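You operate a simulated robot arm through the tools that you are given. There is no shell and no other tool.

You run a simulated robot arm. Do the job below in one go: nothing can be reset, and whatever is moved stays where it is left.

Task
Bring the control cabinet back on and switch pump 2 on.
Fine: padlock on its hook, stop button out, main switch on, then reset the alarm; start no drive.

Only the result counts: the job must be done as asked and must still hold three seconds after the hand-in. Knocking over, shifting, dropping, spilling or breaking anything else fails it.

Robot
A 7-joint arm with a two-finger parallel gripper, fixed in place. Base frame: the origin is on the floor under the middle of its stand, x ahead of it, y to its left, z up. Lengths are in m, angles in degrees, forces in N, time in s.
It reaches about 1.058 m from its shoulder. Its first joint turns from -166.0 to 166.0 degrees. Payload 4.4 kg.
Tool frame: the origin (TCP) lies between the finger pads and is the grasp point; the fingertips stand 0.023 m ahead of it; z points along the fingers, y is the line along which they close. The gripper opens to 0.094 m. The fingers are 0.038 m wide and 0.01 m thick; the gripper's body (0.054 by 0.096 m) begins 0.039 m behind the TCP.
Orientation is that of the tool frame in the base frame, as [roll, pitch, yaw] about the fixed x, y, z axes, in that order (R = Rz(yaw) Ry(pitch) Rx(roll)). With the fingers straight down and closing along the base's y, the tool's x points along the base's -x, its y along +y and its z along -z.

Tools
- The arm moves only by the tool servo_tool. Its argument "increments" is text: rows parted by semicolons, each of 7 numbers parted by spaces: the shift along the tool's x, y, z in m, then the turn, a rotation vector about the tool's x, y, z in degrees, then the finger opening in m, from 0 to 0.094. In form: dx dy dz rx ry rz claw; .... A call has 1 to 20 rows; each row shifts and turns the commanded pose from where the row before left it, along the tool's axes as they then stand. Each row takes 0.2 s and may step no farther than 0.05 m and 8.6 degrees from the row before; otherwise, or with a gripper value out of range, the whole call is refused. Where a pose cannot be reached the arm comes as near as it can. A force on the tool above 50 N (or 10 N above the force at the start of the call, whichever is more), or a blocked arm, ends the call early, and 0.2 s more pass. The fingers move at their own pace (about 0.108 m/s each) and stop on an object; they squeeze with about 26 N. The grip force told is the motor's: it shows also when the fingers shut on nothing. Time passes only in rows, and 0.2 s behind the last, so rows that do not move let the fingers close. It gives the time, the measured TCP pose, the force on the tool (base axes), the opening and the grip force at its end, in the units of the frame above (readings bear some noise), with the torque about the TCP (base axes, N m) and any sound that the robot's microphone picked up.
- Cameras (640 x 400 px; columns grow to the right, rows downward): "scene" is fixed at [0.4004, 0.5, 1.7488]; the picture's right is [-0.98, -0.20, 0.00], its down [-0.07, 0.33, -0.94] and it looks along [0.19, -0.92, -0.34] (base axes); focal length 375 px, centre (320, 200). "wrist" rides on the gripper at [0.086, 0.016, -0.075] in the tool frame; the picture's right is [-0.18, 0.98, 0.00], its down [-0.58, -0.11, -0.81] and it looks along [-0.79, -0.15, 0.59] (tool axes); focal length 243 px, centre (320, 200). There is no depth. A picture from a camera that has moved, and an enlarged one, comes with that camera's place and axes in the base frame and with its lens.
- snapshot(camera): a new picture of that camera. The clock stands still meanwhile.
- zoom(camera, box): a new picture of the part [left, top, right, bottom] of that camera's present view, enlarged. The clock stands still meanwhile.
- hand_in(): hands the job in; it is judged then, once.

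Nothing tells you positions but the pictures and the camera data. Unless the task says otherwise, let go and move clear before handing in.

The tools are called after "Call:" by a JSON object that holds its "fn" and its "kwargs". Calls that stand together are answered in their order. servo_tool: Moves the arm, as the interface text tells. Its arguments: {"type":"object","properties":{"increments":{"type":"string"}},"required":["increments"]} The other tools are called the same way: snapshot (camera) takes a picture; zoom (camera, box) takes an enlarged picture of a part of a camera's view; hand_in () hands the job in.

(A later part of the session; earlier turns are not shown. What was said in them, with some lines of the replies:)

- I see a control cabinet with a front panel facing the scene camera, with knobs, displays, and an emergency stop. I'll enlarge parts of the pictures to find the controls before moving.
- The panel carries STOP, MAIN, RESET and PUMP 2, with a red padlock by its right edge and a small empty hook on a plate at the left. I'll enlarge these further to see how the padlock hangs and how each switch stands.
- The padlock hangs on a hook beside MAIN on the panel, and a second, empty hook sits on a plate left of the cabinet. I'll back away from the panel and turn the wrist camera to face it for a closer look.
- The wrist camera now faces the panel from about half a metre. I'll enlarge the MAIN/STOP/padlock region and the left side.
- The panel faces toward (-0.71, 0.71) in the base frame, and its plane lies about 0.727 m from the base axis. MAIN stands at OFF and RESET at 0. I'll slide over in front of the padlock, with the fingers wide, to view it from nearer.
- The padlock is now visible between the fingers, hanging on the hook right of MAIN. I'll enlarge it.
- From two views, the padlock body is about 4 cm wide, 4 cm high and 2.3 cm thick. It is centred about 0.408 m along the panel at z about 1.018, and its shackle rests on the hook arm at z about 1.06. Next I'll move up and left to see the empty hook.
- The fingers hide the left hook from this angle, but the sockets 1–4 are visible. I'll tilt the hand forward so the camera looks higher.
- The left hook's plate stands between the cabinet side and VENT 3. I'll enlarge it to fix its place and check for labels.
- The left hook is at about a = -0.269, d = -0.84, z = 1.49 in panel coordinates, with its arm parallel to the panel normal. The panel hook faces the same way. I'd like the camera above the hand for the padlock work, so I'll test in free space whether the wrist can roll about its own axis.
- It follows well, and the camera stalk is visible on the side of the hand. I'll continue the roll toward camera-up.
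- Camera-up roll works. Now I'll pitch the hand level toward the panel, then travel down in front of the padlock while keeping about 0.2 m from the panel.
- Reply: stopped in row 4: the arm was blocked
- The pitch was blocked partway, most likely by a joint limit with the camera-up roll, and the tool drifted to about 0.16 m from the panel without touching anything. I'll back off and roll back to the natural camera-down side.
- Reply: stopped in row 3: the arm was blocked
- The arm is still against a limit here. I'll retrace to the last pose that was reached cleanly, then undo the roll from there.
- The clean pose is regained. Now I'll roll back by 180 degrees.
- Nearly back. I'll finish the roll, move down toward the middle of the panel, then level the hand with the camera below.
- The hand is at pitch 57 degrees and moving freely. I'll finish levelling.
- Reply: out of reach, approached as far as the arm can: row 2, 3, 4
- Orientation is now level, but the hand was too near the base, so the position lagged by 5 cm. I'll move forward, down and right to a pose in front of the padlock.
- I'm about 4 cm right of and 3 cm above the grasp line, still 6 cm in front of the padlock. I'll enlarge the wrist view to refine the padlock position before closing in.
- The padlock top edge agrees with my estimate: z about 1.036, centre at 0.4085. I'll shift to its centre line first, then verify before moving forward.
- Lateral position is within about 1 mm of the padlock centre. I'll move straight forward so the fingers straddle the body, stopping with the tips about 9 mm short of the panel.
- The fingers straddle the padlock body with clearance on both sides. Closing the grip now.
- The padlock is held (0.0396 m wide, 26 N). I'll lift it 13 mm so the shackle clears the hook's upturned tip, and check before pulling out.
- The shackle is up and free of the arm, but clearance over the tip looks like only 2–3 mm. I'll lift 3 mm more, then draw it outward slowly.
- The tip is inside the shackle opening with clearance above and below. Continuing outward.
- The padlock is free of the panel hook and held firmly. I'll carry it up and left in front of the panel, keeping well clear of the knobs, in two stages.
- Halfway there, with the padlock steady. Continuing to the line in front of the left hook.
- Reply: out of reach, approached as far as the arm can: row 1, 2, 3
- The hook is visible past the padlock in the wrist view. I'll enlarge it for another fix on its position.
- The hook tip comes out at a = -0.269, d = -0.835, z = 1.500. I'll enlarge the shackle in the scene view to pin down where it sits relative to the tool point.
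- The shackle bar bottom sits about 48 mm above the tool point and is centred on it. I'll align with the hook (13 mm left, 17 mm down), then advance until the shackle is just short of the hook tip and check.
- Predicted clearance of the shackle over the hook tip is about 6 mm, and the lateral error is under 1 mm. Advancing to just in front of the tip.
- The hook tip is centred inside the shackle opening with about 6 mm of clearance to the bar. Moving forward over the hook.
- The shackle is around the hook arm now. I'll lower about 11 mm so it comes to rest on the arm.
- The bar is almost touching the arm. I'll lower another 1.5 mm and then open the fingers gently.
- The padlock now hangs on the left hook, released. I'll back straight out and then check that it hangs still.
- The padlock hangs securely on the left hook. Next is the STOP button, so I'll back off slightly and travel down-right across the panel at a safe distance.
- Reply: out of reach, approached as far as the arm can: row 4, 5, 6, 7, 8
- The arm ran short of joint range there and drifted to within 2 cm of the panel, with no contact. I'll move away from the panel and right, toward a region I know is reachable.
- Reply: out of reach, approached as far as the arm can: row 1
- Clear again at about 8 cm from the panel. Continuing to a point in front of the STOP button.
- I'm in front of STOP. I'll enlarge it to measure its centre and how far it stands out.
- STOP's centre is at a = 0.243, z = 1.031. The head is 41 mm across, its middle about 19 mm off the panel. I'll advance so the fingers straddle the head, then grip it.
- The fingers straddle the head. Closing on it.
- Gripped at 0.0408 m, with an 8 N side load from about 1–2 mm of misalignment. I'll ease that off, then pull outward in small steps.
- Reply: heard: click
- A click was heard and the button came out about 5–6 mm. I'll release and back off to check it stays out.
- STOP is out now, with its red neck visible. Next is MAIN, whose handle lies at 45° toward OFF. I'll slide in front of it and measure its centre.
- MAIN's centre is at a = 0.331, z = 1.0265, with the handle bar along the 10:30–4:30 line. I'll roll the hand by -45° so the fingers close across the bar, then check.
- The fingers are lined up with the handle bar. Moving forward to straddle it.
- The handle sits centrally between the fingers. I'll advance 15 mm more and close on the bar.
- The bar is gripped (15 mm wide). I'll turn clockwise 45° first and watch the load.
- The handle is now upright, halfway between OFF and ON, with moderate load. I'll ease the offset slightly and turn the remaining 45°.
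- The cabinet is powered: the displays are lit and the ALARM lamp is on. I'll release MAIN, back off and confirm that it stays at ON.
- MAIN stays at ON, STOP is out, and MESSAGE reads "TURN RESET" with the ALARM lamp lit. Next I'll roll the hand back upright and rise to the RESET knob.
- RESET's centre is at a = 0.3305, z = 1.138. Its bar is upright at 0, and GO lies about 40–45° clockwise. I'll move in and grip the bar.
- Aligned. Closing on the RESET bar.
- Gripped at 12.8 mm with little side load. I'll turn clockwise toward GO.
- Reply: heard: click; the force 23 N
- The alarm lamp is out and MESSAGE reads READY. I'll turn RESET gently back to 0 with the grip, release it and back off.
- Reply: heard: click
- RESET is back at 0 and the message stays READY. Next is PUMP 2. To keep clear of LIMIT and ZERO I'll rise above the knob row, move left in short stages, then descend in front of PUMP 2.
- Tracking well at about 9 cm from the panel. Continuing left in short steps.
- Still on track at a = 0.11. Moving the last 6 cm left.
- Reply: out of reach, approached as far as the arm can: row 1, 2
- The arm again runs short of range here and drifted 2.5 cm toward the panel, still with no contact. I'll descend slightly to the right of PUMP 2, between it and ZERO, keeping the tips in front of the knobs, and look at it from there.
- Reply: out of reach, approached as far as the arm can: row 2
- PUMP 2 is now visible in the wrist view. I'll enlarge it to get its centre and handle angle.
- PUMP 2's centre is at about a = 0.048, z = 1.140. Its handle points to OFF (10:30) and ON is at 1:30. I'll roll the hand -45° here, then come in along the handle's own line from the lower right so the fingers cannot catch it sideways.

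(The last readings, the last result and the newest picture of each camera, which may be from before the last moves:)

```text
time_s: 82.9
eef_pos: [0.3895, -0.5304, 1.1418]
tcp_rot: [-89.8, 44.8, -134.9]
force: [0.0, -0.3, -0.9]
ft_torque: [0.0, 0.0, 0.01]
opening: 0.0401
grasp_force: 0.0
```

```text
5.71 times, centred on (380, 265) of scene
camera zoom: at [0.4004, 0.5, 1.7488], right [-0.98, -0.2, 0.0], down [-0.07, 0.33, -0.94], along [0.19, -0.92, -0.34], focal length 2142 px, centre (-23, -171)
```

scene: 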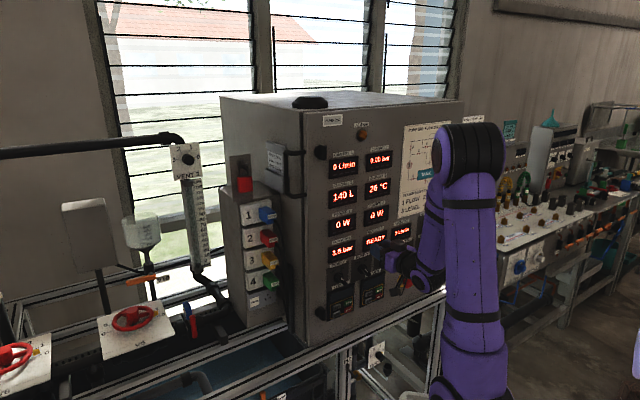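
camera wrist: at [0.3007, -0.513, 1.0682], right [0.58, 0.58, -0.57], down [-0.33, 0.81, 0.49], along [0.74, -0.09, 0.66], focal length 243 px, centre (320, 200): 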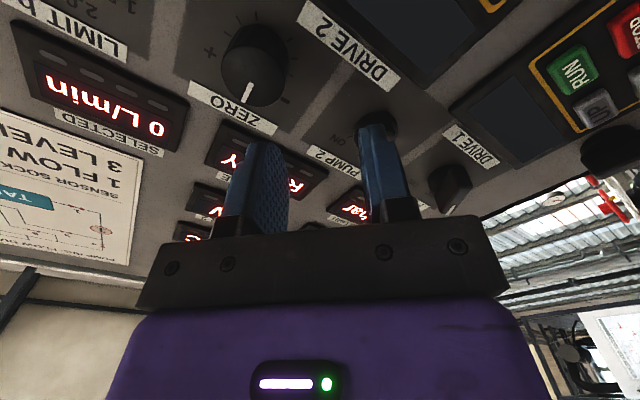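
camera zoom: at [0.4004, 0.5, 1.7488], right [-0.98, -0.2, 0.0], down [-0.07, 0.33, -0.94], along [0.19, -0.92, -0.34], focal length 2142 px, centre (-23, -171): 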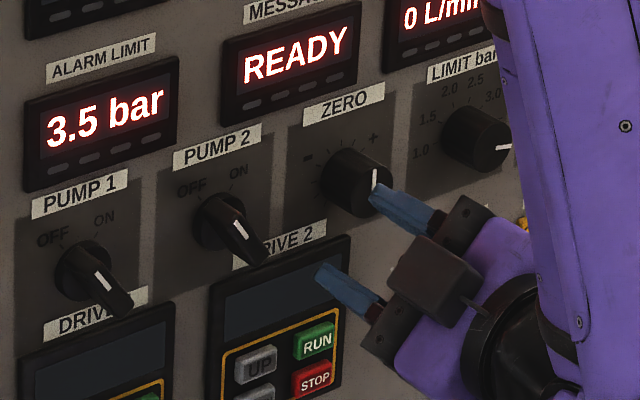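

The hand is rolled and clear. I'll move down-left onto the line of PUMP 2's handle.

Call:
{"fn": "servo_tool", "kwargs": {"increments": "0.005 0.0187 0.001 0 0 0 0.04; 0.005 0.0187 0.001 0 0 0 0.04; 0 0 0 0 0 0 0.04"}}

Call:
{"fn": "snapshot", "kwargs": {"camera": "wrist"}}

Call:
{"fn": "zoom", "kwargs": {"camera": "scene", "box": [340, 230, 420, 300]}}

```text
time_s: 83.7
eef_pos: [0.4052, -0.526, 1.1084]
tcp_rot: [-89.9, 44.9, -135.0]
force: [0.0, 0.0, -0.2]
ft_torque: [-0.03, 0.01, 0.0]
opening: 0.04
grasp_force: 0.0
out of reach, approached as far as the arm can: row 1, 2
```

```text
taken
camera wrist: at [0.3159, -0.5075, 1.0343], right [0.58, 0.58, -0.57], down [-0.33, 0.81, 0.49], along [0.74, -0.09, 0.66], focal length 243 px, centre (320, 200)
```

wrist: 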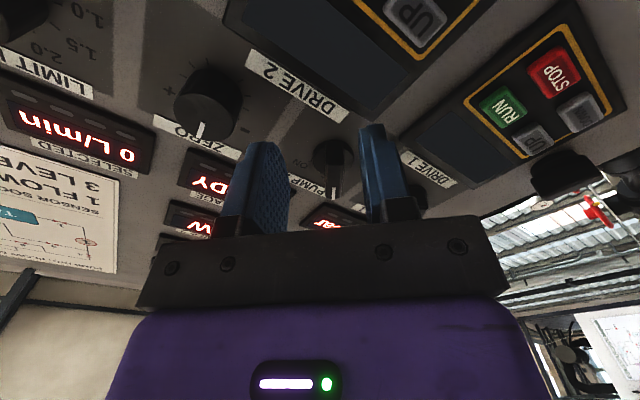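

```text
5.71 times, centred on (380, 265) of scene
camera zoom: at [0.4004, 0.5, 1.7488], right [-0.98, -0.2, 0.0], down [-0.07, 0.33, -0.94], along [0.19, -0.92, -0.34], focal length 2142 px, centre (-23, -171)
```

zoom: 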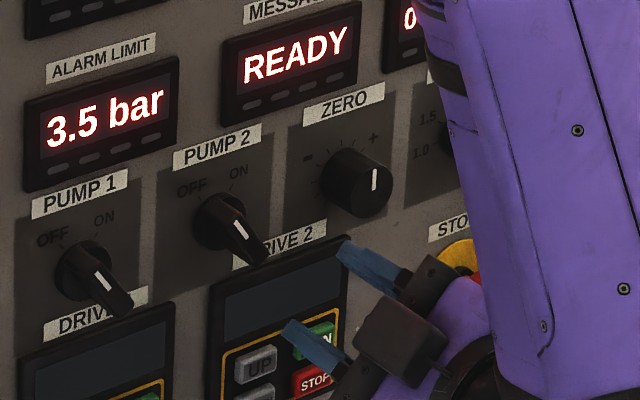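

The knob now sits between the fingers, ahead along its own line. I'll slide up-left along the handle direction.

Call:
{"fn": "servo_tool", "kwargs": {"increments": "-0.013 0.001 0 0 0 0 0.04; -0.013 0.001 0 0 0 0 0.04; 0 0 0 0 0 0 0.04"}}

Call:
{"fn": "snapshot", "kwargs": {"camera": "wrist"}}

Call:
{"fn": "zoom", "kwargs": {"camera": "scene", "box": [340, 230, 420, 300]}}

```text
time_s: 84.5
eef_pos: [0.4222, -0.5243, 1.1247]
tcp_rot: [-89.9, 45.0, -135.0]
force: [-0.2, 1.5, 1.3]
ft_torque: [0.01, -0.02, -0.03]
opening: 0.04
grasp_force: 0.0
out of reach, approached as far as the arm can: row 1, 2
```

```text
taken
camera wrist: at [0.3329, -0.5062, 1.0505], right [0.58, 0.58, -0.57], down [-0.33, 0.81, 0.49], along [0.74, -0.09, 0.66], focal length 243 px, centre (320, 200)
```

wrist: 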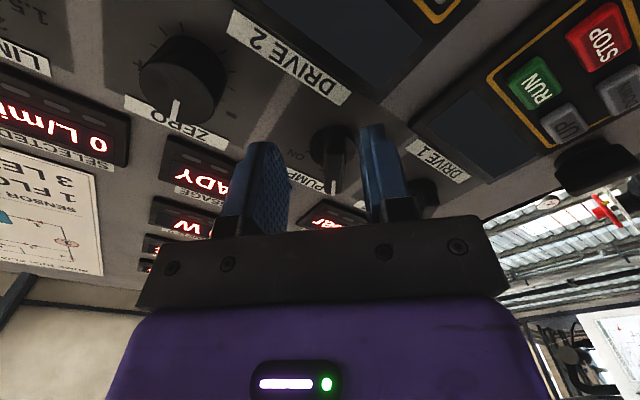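

```text
5.71 times, centred on (380, 265) of scene
camera zoom: at [0.4004, 0.5, 1.7488], right [-0.98, -0.2, 0.0], down [-0.07, 0.33, -0.94], along [0.19, -0.92, -0.34], focal length 2142 px, centre (-23, -171)
```

zoom: 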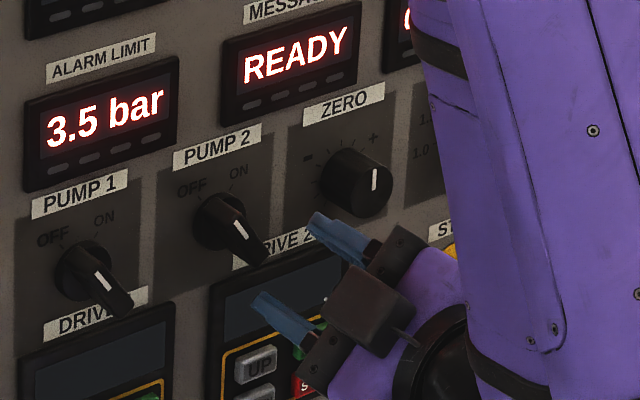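

Still lined up around the handle, with the tips just reaching the knob front. Finishing the slide to the knob centre.

Call:
{"fn": "servo_tool", "kwargs": {"increments": "-0.008 0.005 0 0 0 0 0.04; -0.011 0.001 0 0 0 0 0.04; -0.011 0 0 0 0 0 0.04; 0 0 0 0 0 0 0.04"}}

Call:
{"fn": "snapshot", "kwargs": {"camera": "wrist"}}

Call:
{"fn": "zoom", "kwargs": {"camera": "scene", "box": [340, 230, 420, 300]}}

```text
time_s: 85.5
eef_pos: [0.4453, -0.5185, 1.1405]
tcp_rot: [-89.9, 44.9, -134.9]
force: [1.4, 0.8, 1.1]
ft_torque: [-0.02, -0.04, 0.01]
opening: 0.0401
grasp_force: 0.1
out of reach, approached as far as the arm can: row 1, 2, 3
```

```text
taken
camera wrist: at [0.3557, -0.5016, 1.0666], right [0.58, 0.58, -0.57], down [-0.33, 0.81, 0.49], along [0.74, -0.09, 0.66], focal length 243 px, centre (320, 200)
```

wrist: 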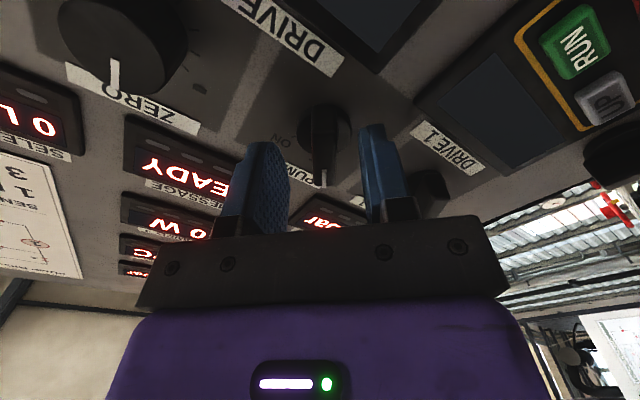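

```text
5.71 times, centred on (380, 265) of scene
camera zoom: at [0.4004, 0.5, 1.7488], right [-0.98, -0.2, 0.0], down [-0.07, 0.33, -0.94], along [0.19, -0.92, -0.34], focal length 2142 px, centre (-23, -171)
```

zoom: 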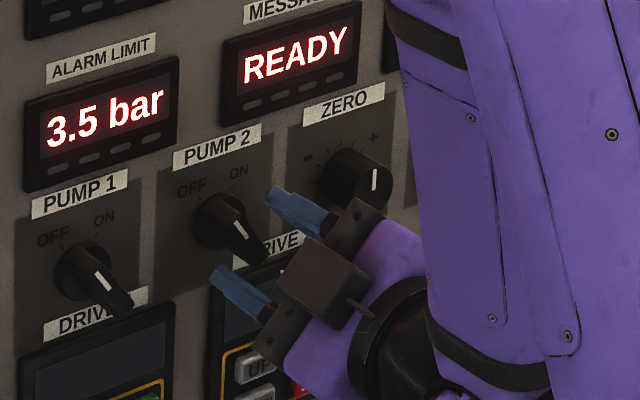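

Within a few millimetres of the knob centre. A final small correction, then an enlarged check before closing.

Call:
{"fn": "servo_tool", "kwargs": {"increments": "-0.005 0.003 0.002 0 0 0 0.04; 0 0 0 0 0 0 0.04"}}

Call:
{"fn": "zoom", "kwargs": {"camera": "wrist", "box": [200, 60, 440, 230]}}

Call:
{"fn": "zoom", "kwargs": {"camera": "scene", "box": [345, 240, 401, 289]}}

```text
time_s: 86.1
eef_pos: [0.4509, -0.5182, 1.1416]
tcp_rot: [-89.9, 44.7, -134.9]
force: [-0.4, -1.0, -0.1]
ft_torque: [0.01, 0.01, 0.02]
opening: 0.0398
grasp_force: 0.1
```

```text
2.35 times, centred on (320, 145) of wrist
camera zoom: at [0.3612, -0.5, 1.0677], right [0.58, 0.58, -0.57], down [-0.33, 0.81, 0.49], along [0.74, -0.09, 0.66], focal length 571 px, centre (320, 329)
```

zoom: 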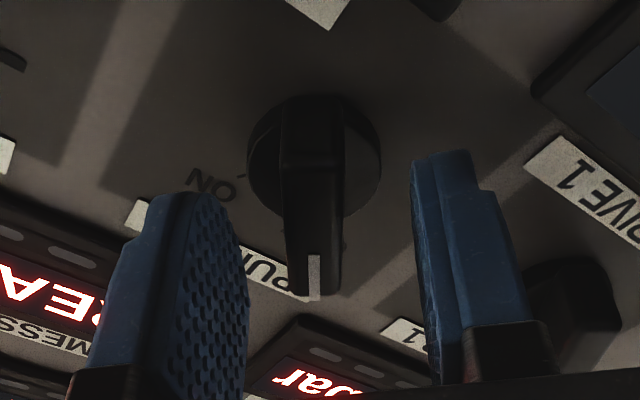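

```text
8.16 times, centred on (373, 264) of scene
camera zoom: at [0.4004, 0.5, 1.7488], right [-0.98, -0.2, 0.0], down [-0.07, 0.33, -0.94], along [0.19, -0.92, -0.34], focal length 3060 px, centre (-113, -326)
```

zoom: 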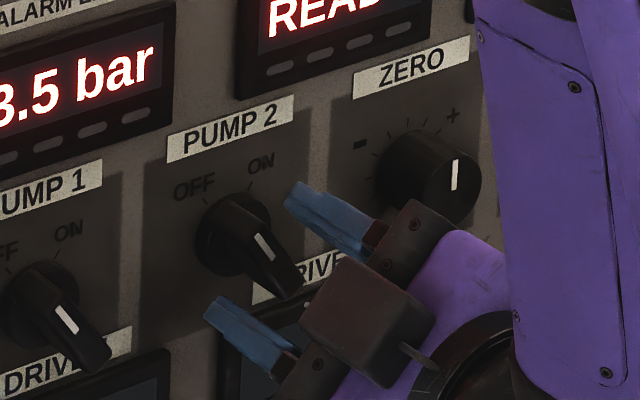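

The bar sits about 3–4 mm off-centre between the fingers. I'll shift to centre it, then close.

Call:
{"fn": "servo_tool", "kwargs": {"increments": "0 -0.0033 0.002 0 0 0 0.04; 0 0 0 0 0 0 0.04; 0 0 0 0 0 0 0.02; 0 0 0 0 0 0 0.004; 0 0 0 0 0 0 0.004; 0 0 0 0 0 0 0.004"}}

Call:
{"fn": "zoom", "kwargs": {"camera": "wrist", "box": [200, 60, 440, 230]}}

Call:
{"fn": "zoom", "kwargs": {"camera": "scene", "box": [345, 240, 401, 289]}}

```text
time_s: 87.5
eef_pos: [0.4491, -0.5188, 1.1425]
tcp_rot: [-90.1, 44.8, -135.0]
force: [5.4, 11.1, -22.7]
ft_torque: [1.16, -1.28, 0.13]
opening: 0.0189
grasp_force: 45.1
```

```text
2.35 times, centred on (320, 145) of wrist
camera zoom: at [0.3612, -0.5014, 1.0691], right [0.58, 0.58, -0.57], down [-0.33, 0.81, 0.49], along [0.74, -0.1, 0.66], focal length 571 px, centre (320, 329)
```

zoom: 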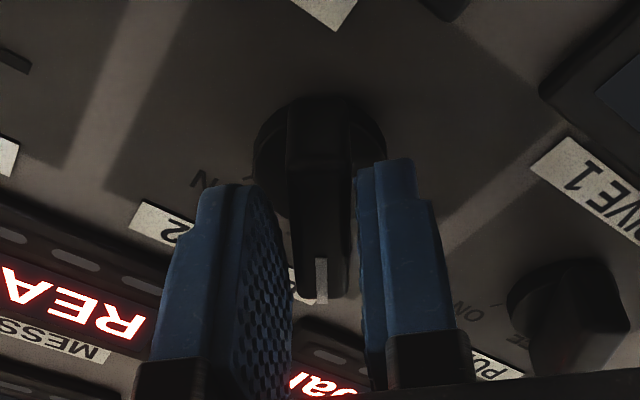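

```text
8.16 times, centred on (373, 264) of scene
camera zoom: at [0.4004, 0.5, 1.7488], right [-0.98, -0.2, 0.0], down [-0.07, 0.33, -0.94], along [0.19, -0.92, -0.34], focal length 3060 px, centre (-113, -326)
```

zoom: 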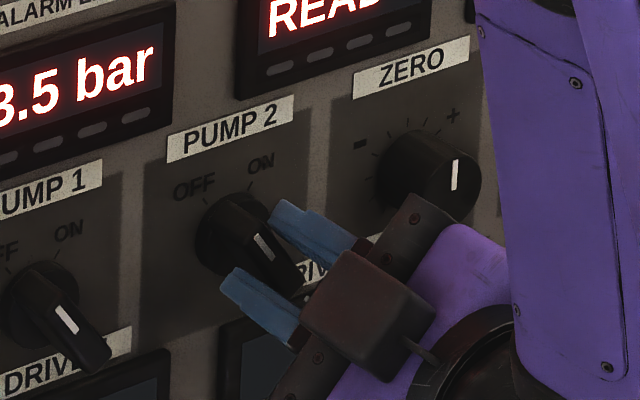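

The grip reads 18.9 mm with a 1.7 N·m twist, so the handle stands about 9° more clockwise than my fingers. I'll rotate the hand to match it.

Call:
{"fn": "servo_tool", "kwargs": {"increments": "0 0.001 0 0 0 4.5 0.004; 0 0 0 0 0 4.5 0.004; 0 0 0 0 0 0 0.004"}}

Call:
{"fn": "zoom", "kwargs": {"camera": "wrist", "box": [200, 60, 440, 230]}}

Call:
{"fn": "zoom", "kwargs": {"camera": "scene", "box": [345, 240, 401, 289]}}

```text
time_s: 88.3
eef_pos: [0.4501, -0.5197, 1.1426]
tcp_rot: [-90.0, 53.9, -135.0]
force: [7.9, 6.3, -18.3]
ft_torque: [1.37, -0.89, 0.2]
opening: 0.0132
grasp_force: 45.0
```

```text
2.35 times, centred on (320, 145) of wrist
camera zoom: at [0.3697, -0.4932, 1.0615], right [0.64, 0.64, -0.43], down [-0.39, 0.75, 0.53], along [0.66, -0.17, 0.73], focal length 571 px, centre (320, 329)
```

zoom: 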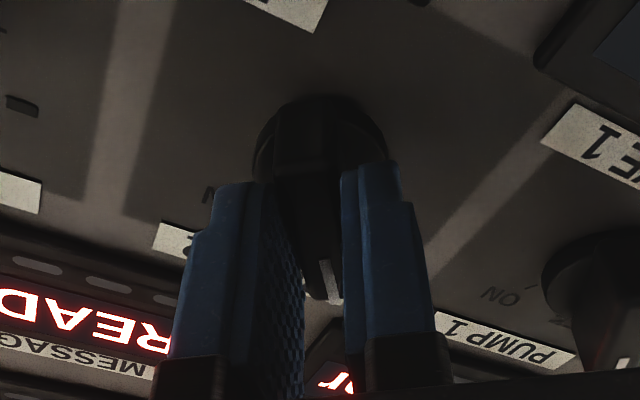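

```text
8.16 times, centred on (373, 264) of scene
camera zoom: at [0.4004, 0.5, 1.7488], right [-0.98, -0.2, 0.0], down [-0.07, 0.33, -0.94], along [0.19, -0.92, -0.34], focal length 3060 px, centre (-113, -326)
```

zoom: 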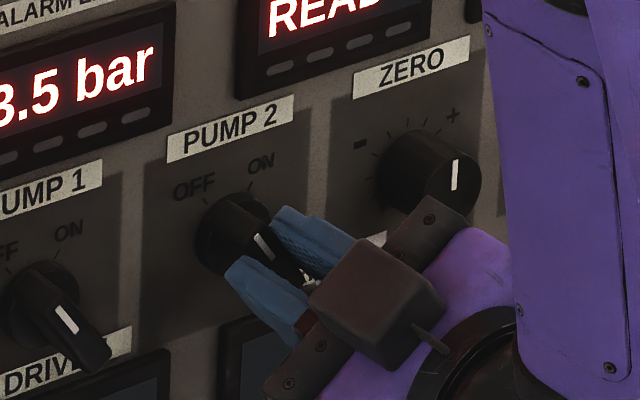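

Now the grip is aligned (13.2 mm). I'll relieve the small offset and turn clockwise in steps, checking midway.

Call:
{"fn": "servo_tool", "kwargs": {"increments": "0.001 0.002 0 0 0 0 0.004; 0 0 0 0 0 6 0.004; 0 0 0 0 0 6 0.004; 0 0 0 0 0 6 0.004; 0 0 0 0 0 6 0.004; 0 0 0 0 0 6 0.004; 0 0 0 0 0 6 0.004; 0 0 0 0 0 0 0.004"}}

Call:
{"fn": "zoom", "kwargs": {"camera": "scene", "box": [345, 240, 401, 289]}}

Call:
{"fn": "zoom", "kwargs": {"camera": "wrist", "box": [200, 60, 440, 230]}}

```text
time_s: 90.1
eef_pos: [0.4507, -0.5186, 1.1412]
tcp_rot: [-27.4, 89.7, -72.4]
force: [11.1, -9.1, 27.9]
ft_torque: [-1.09, -1.11, 0.04]
opening: 0.0126
grasp_force: 45.0
```

```text
8.16 times, centred on (373, 264) of scene
camera zoom: at [0.4004, 0.5, 1.7488], right [-0.98, -0.2, 0.0], down [-0.07, 0.33, -0.94], along [0.19, -0.92, -0.34], focal length 3060 px, centre (-113, -326)
```

zoom: 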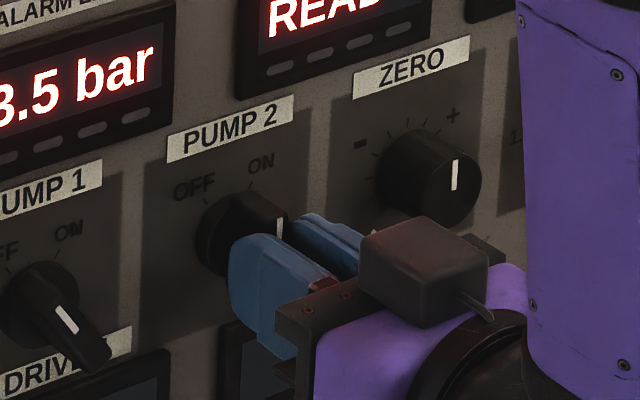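

```text
2.35 times, centred on (320, 145) of wrist
camera zoom: at [0.4084, -0.4549, 1.0538], right [0.69, 0.7, 0.18], down [-0.65, 0.5, 0.58], along [0.31, -0.52, 0.8], focal length 571 px, centre (320, 329)
```

zoom: 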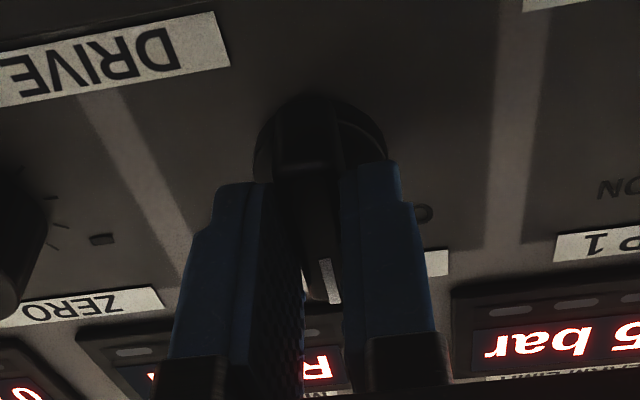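

The handle is upright now, halfway. I'll relieve the 28 N vertical load by moving up 2 mm, then turn the rest of the way to ON.

Call:
{"fn": "servo_tool", "kwargs": {"increments": "-0.002 0 0.001 0 0 0 0.004; 0 0 0 0 0 6 0.004; 0 0 0 0 0 6 0.004; 0 0 0 0 0 6 0.004; 0 0 0 0 0 6 0.004; 0 0 0 0 0 6 0.004; 0 0 0 0 0 6 0.004; 0 0 0 0 0 0 0.004"}}

Call:
{"fn": "zoom", "kwargs": {"camera": "scene", "box": [330, 225, 410, 295]}}

Call:
{"fn": "zoom", "kwargs": {"camera": "wrist", "box": [200, 60, 440, 230]}}

```text
time_s: 91.9
eef_pos: [0.4513, -0.5183, 1.1424]
tcp_rot: [90.2, 54.0, 45.1]
force: [-5.9, 18.8, -15.9]
ft_torque: [-0.93, 1.2, 0.11]
opening: 0.0129
grasp_force: 45.1
```

```text
5.71 times, centred on (370, 260) of scene
camera zoom: at [0.4004, 0.5, 1.7488], right [-0.98, -0.2, 0.0], down [-0.07, 0.33, -0.94], along [0.19, -0.92, -0.34], focal length 2142 px, centre (34, -143)
```

zoom: 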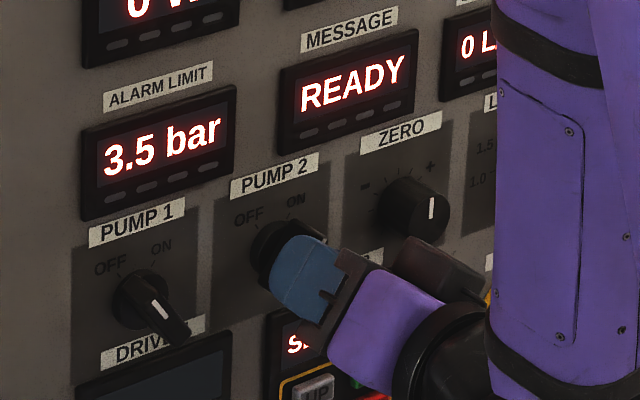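

```text
2.35 times, centred on (320, 145) of wrist
camera zoom: at [0.4423, -0.4201, 1.0804], right [0.49, 0.49, 0.73], down [-0.87, 0.27, 0.41], along [0.01, -0.83, 0.55], focal length 571 px, centre (320, 329)
```

zoom: 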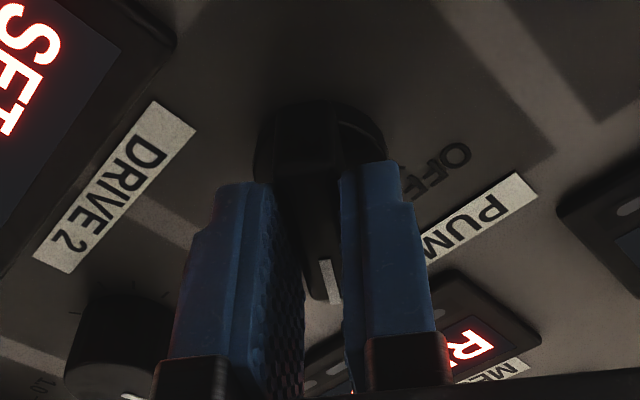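

DRIVE 2's display has lit, so PUMP 2 is switched on. I'll ease the twist slightly, open the fingers and check that the knob stays at ON before leaving.

Call:
{"fn": "servo_tool", "kwargs": {"increments": "0 0 0 0 0 -2 0.004; 0 0 0 0 0 0 0.016; 0 0 0 0 0 0 0.03; 0 0 0 0 0 0 0.038; 0 0 0 0 0 0 0.038"}}

Call:
{"fn": "zoom", "kwargs": {"camera": "scene", "box": [330, 225, 410, 295]}}

Call:
{"fn": "zoom", "kwargs": {"camera": "wrist", "box": [200, 60, 440, 230]}}

```text
time_s: 93.1
eef_pos: [0.4517, -0.5198, 1.144]
tcp_rot: [89.9, 56.2, 44.9]
force: [0.3, 0.0, -0.6]
ft_torque: [0.03, -0.01, -0.02]
opening: 0.0379
grasp_force: 0.0
```

```text
5.71 times, centred on (370, 260) of scene
camera zoom: at [0.4004, 0.5, 1.7488], right [-0.98, -0.2, 0.0], down [-0.07, 0.33, -0.94], along [0.19, -0.92, -0.34], focal length 2142 px, centre (34, -143)
```

zoom: 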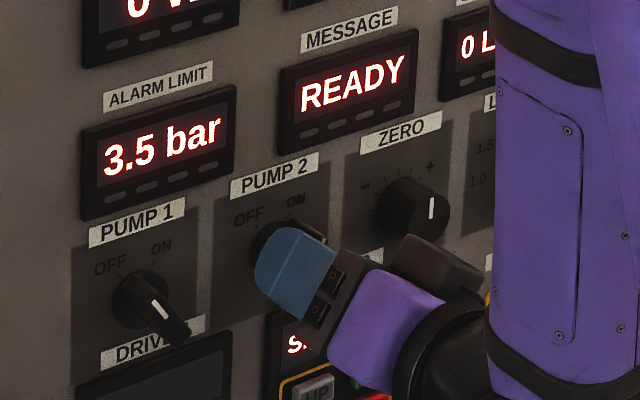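

```text
2.35 times, centred on (320, 145) of wrist
camera zoom: at [0.4409, -0.423, 1.0789], right [0.5, 0.51, 0.7], down [-0.86, 0.28, 0.42], along [0.02, -0.82, 0.58], focal length 571 px, centre (320, 329)
```

zoom: 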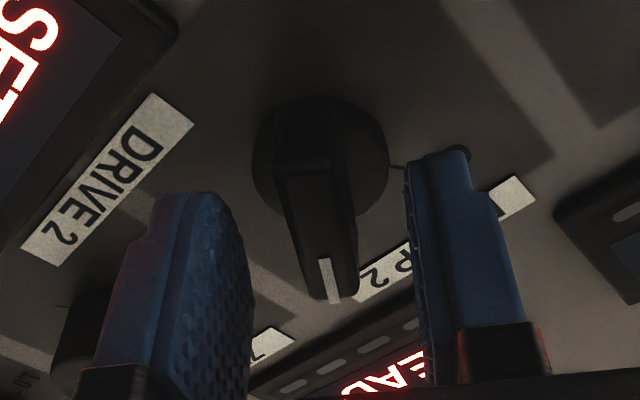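

The knob stays at ON and the fingers are free of it. I'll leave along the handle's line (up-right) while backing away gradually.

Call:
{"fn": "servo_tool", "kwargs": {"increments": "-0.007 0 -0.003 0 0 0 0.038; -0.008 0 -0.004 0 0 0 0.038; 0 0 0 0 0 0 0.038"}}

Call:
{"fn": "zoom", "kwargs": {"camera": "wrist", "box": [200, 60, 440, 230]}}

Call:
{"fn": "zoom", "kwargs": {"camera": "scene", "box": [330, 225, 410, 295]}}

```text
time_s: 93.9
eef_pos: [0.4402, -0.5192, 1.1561]
tcp_rot: [89.9, 56.1, 44.9]
force: [-1.0, -0.1, 0.4]
ft_torque: [0.03, -0.02, 0.0]
opening: 0.0378
grasp_force: 0.1
```

```text
2.35 times, centred on (320, 145) of wrist
camera zoom: at [0.43, -0.4241, 1.0914], right [0.5, 0.51, 0.7], down [-0.86, 0.28, 0.42], along [0.02, -0.82, 0.58], focal length 571 px, centre (320, 329)
```

zoom: 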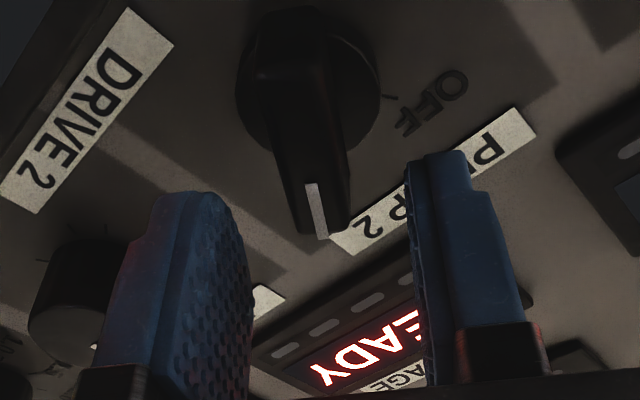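

```text
5.71 times, centred on (370, 260) of scene
camera zoom: at [0.4004, 0.5, 1.7488], right [-0.98, -0.2, 0.0], down [-0.07, 0.33, -0.94], along [0.19, -0.92, -0.34], focal length 2142 px, centre (34, -143)
```

zoom: 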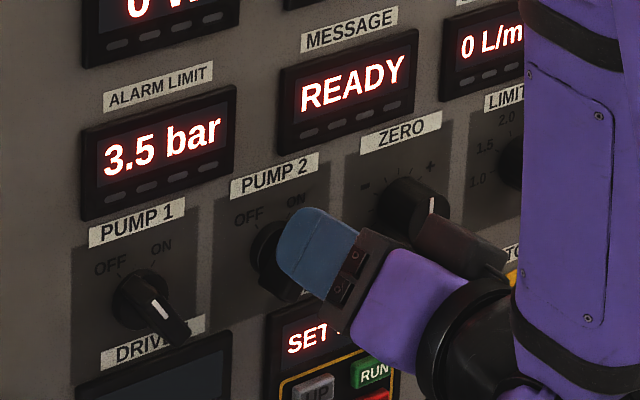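

Leaving cleanly, and the knob remains at ON. Continuing up-right and outward.

Call:
{"fn": "servo_tool", "kwargs": {"increments": "-0.012 0 -0.007 0 0 0 0.038; -0.012 0 -0.008 0 0 0 0.038; -0.012 -0.008 -0.008 0 0 0 0.038; 0 0 0 0 0 0 0.038"}}

Call:
{"fn": "snapshot", "kwargs": {"camera": "scene"}}

Call:
{"fn": "zoom", "kwargs": {"camera": "scene", "box": [330, 225, 410, 295]}}

```text
time_s: 94.9
eef_pos: [0.4059, -0.5275, 1.1812]
tcp_rot: [89.9, 56.1, 44.9]
force: [0.5, -0.4, -0.1]
ft_torque: [0.02, 0.02, 0.0]
opening: 0.038
grasp_force: 0.0
out of reach, approached as far as the arm can: row 2
```

```text
taken
```

scene: 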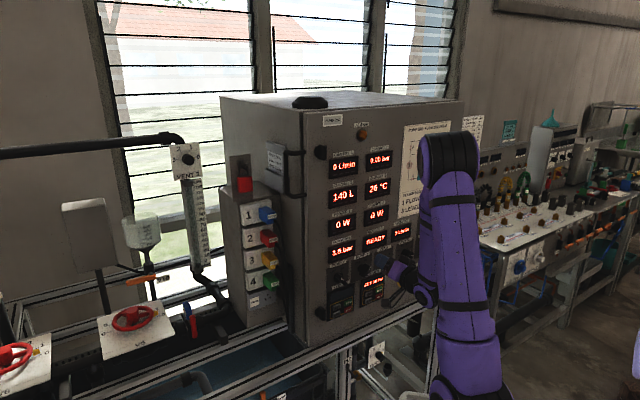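

```text
5.71 times, centred on (370, 260) of scene
camera zoom: at [0.4004, 0.5, 1.7488], right [-0.98, -0.2, 0.0], down [-0.07, 0.33, -0.94], along [0.19, -0.92, -0.34], focal length 2142 px, centre (34, -143)
```

zoom: 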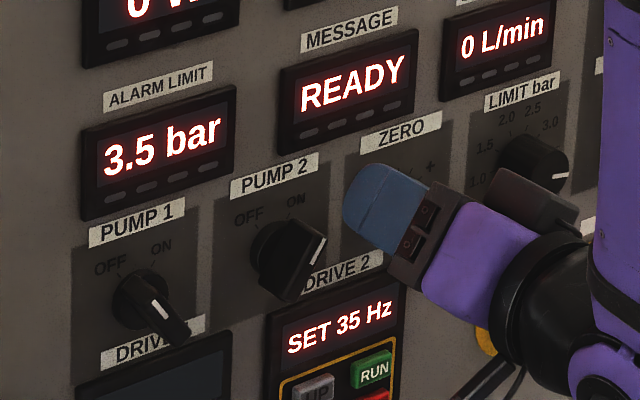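

PUMP 2 reads ON, and DRIVE 2 shows "SET 35 Hz" and is not running. I'll move clear of the panel to the right and outward, then check everything.

Call:
{"fn": "servo_tool", "kwargs": {"increments": "-0.0223 -0.0151 -0.0125 0 0 0 0.038; -0.0223 -0.0151 -0.0125 0 0 0 0.038; -0.0223 -0.0151 -0.0125 0 0 0 0.038; -0.0223 -0.0151 -0.0125 0 0 0 0.038; -0.012 -0.02 -0.025 0 0 0 0.038; -0.012 -0.02 -0.025 0 0 0 0.038; -0.012 -0.02 -0.025 0 0 0 0.038; 0 0 0 0 0 0 0.038"}}

Call:
{"fn": "snapshot", "kwargs": {"camera": "scene"}}

Call:
{"fn": "zoom", "kwargs": {"camera": "scene", "box": [310, 110, 450, 215]}}

Call:
{"fn": "zoom", "kwargs": {"camera": "scene", "box": [310, 210, 450, 315]}}

Call:
{"fn": "zoom", "kwargs": {"camera": "scene", "box": [220, 140, 300, 200]}}

```text
time_s: 96.7
eef_pos: [0.197, -0.5571, 1.2173]
tcp_rot: [89.9, 56.0, 44.9]
force: [0.2, -0.2, -1.2]
ft_torque: [-0.02, -0.01, 0.0]
opening: 0.0378
grasp_force: 0.1
```

```text
taken
```

scene: 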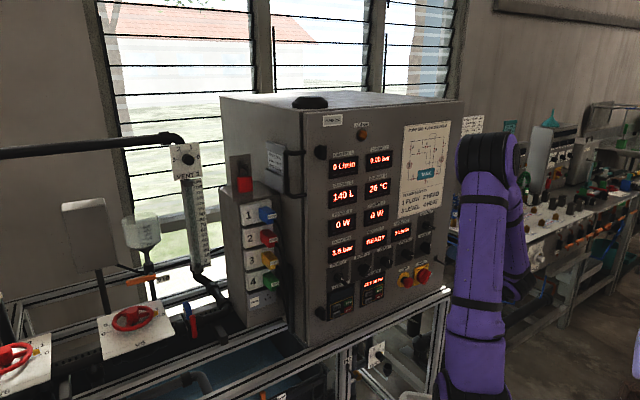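

```text
3.81 times, centred on (380, 162) of scene
camera zoom: at [0.4004, 0.5, 1.7488], right [-0.98, -0.2, 0.0], down [-0.07, 0.33, -0.94], along [0.19, -0.92, -0.34], focal length 1428 px, centre (91, 343)
```

zoom: 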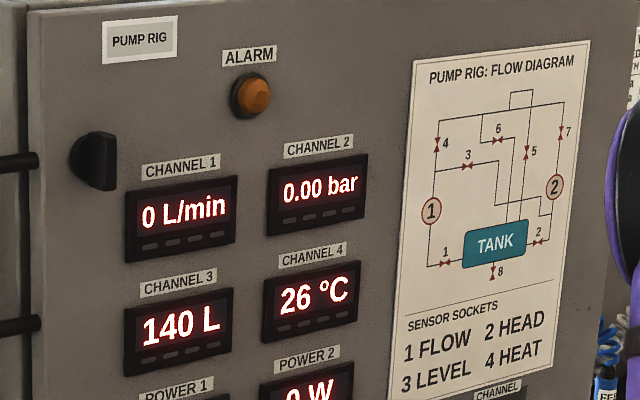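

```text
3.81 times, centred on (380, 262) of scene
camera zoom: at [0.4004, 0.5, 1.7488], right [-0.98, -0.2, 0.0], down [-0.07, 0.33, -0.94], along [0.19, -0.92, -0.34], focal length 1428 px, centre (91, -38)
```

zoom: 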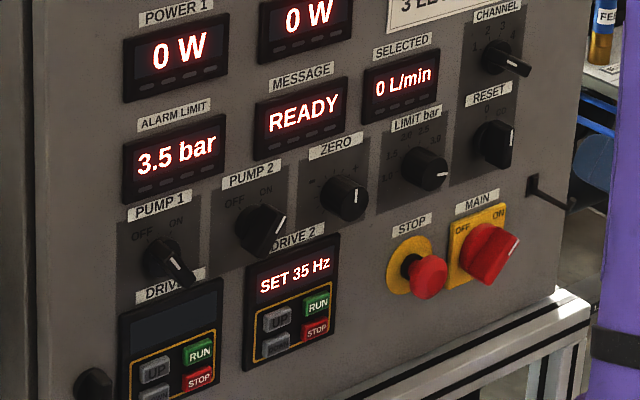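

```text
6.67 times, centred on (260, 170) of scene
camera zoom: at [0.4004, 0.5, 1.7488], right [-0.98, -0.2, 0.0], down [-0.07, 0.33, -0.94], along [0.19, -0.92, -0.34], focal length 2499 px, centre (720, 400)
```

zoom: 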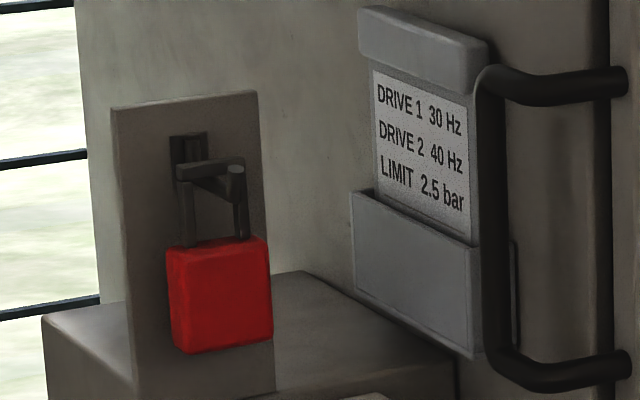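

Everything shows as asked:
- The padlock hangs on the separate hook left of the cabinet.
- STOP is out and MAIN is at ON.
- The alarm lamp is off and MESSAGE reads READY.
- PUMP 2 is at ON, and DRIVE 2 shows only its setpoint (0 W, not running).

The arm is clear of the panel, so I'm handing in.

Call:
{"fn": "hand_in", "kwargs": {}}

```text
The job is handed in.
```

The control cabinet is back on, the alarm is reset, and pump 2 is switched on with no drive started. I've handed the job in but haven't seen the verdict.

At the last check before handing in:
- **Padlock:** I moved it from the hook beside MAIN to the empty hook on the plate left of the cabinet. Neither hook is labelled. I took the one beside MAIN as the lock-out position and the other as the padlock's own hook.
- **STOP:** pulled out. It clicked, and its red neck is showing.
- **MAIN:** at ON, with the displays lit.
- **Alarm:** I turned RESET to GO after power came on, and the lamp went out. RESET is back at 0 and the message reads READY.
- **PUMP 2:** at ON. DRIVE 2 shows only its setpoint, 35 Hz, and both power readings were 0 W.

The card on the side of the cabinet says DRIVE 2 40 Hz and LIMIT 2.5 bar. The panel shows DRIVE 2 set to 35 Hz and an alarm limit of 3.5 bar. I left both as they were, since the task didn't ask to change them.

The arm let go of everything and was well clear of the panel at hand-in.
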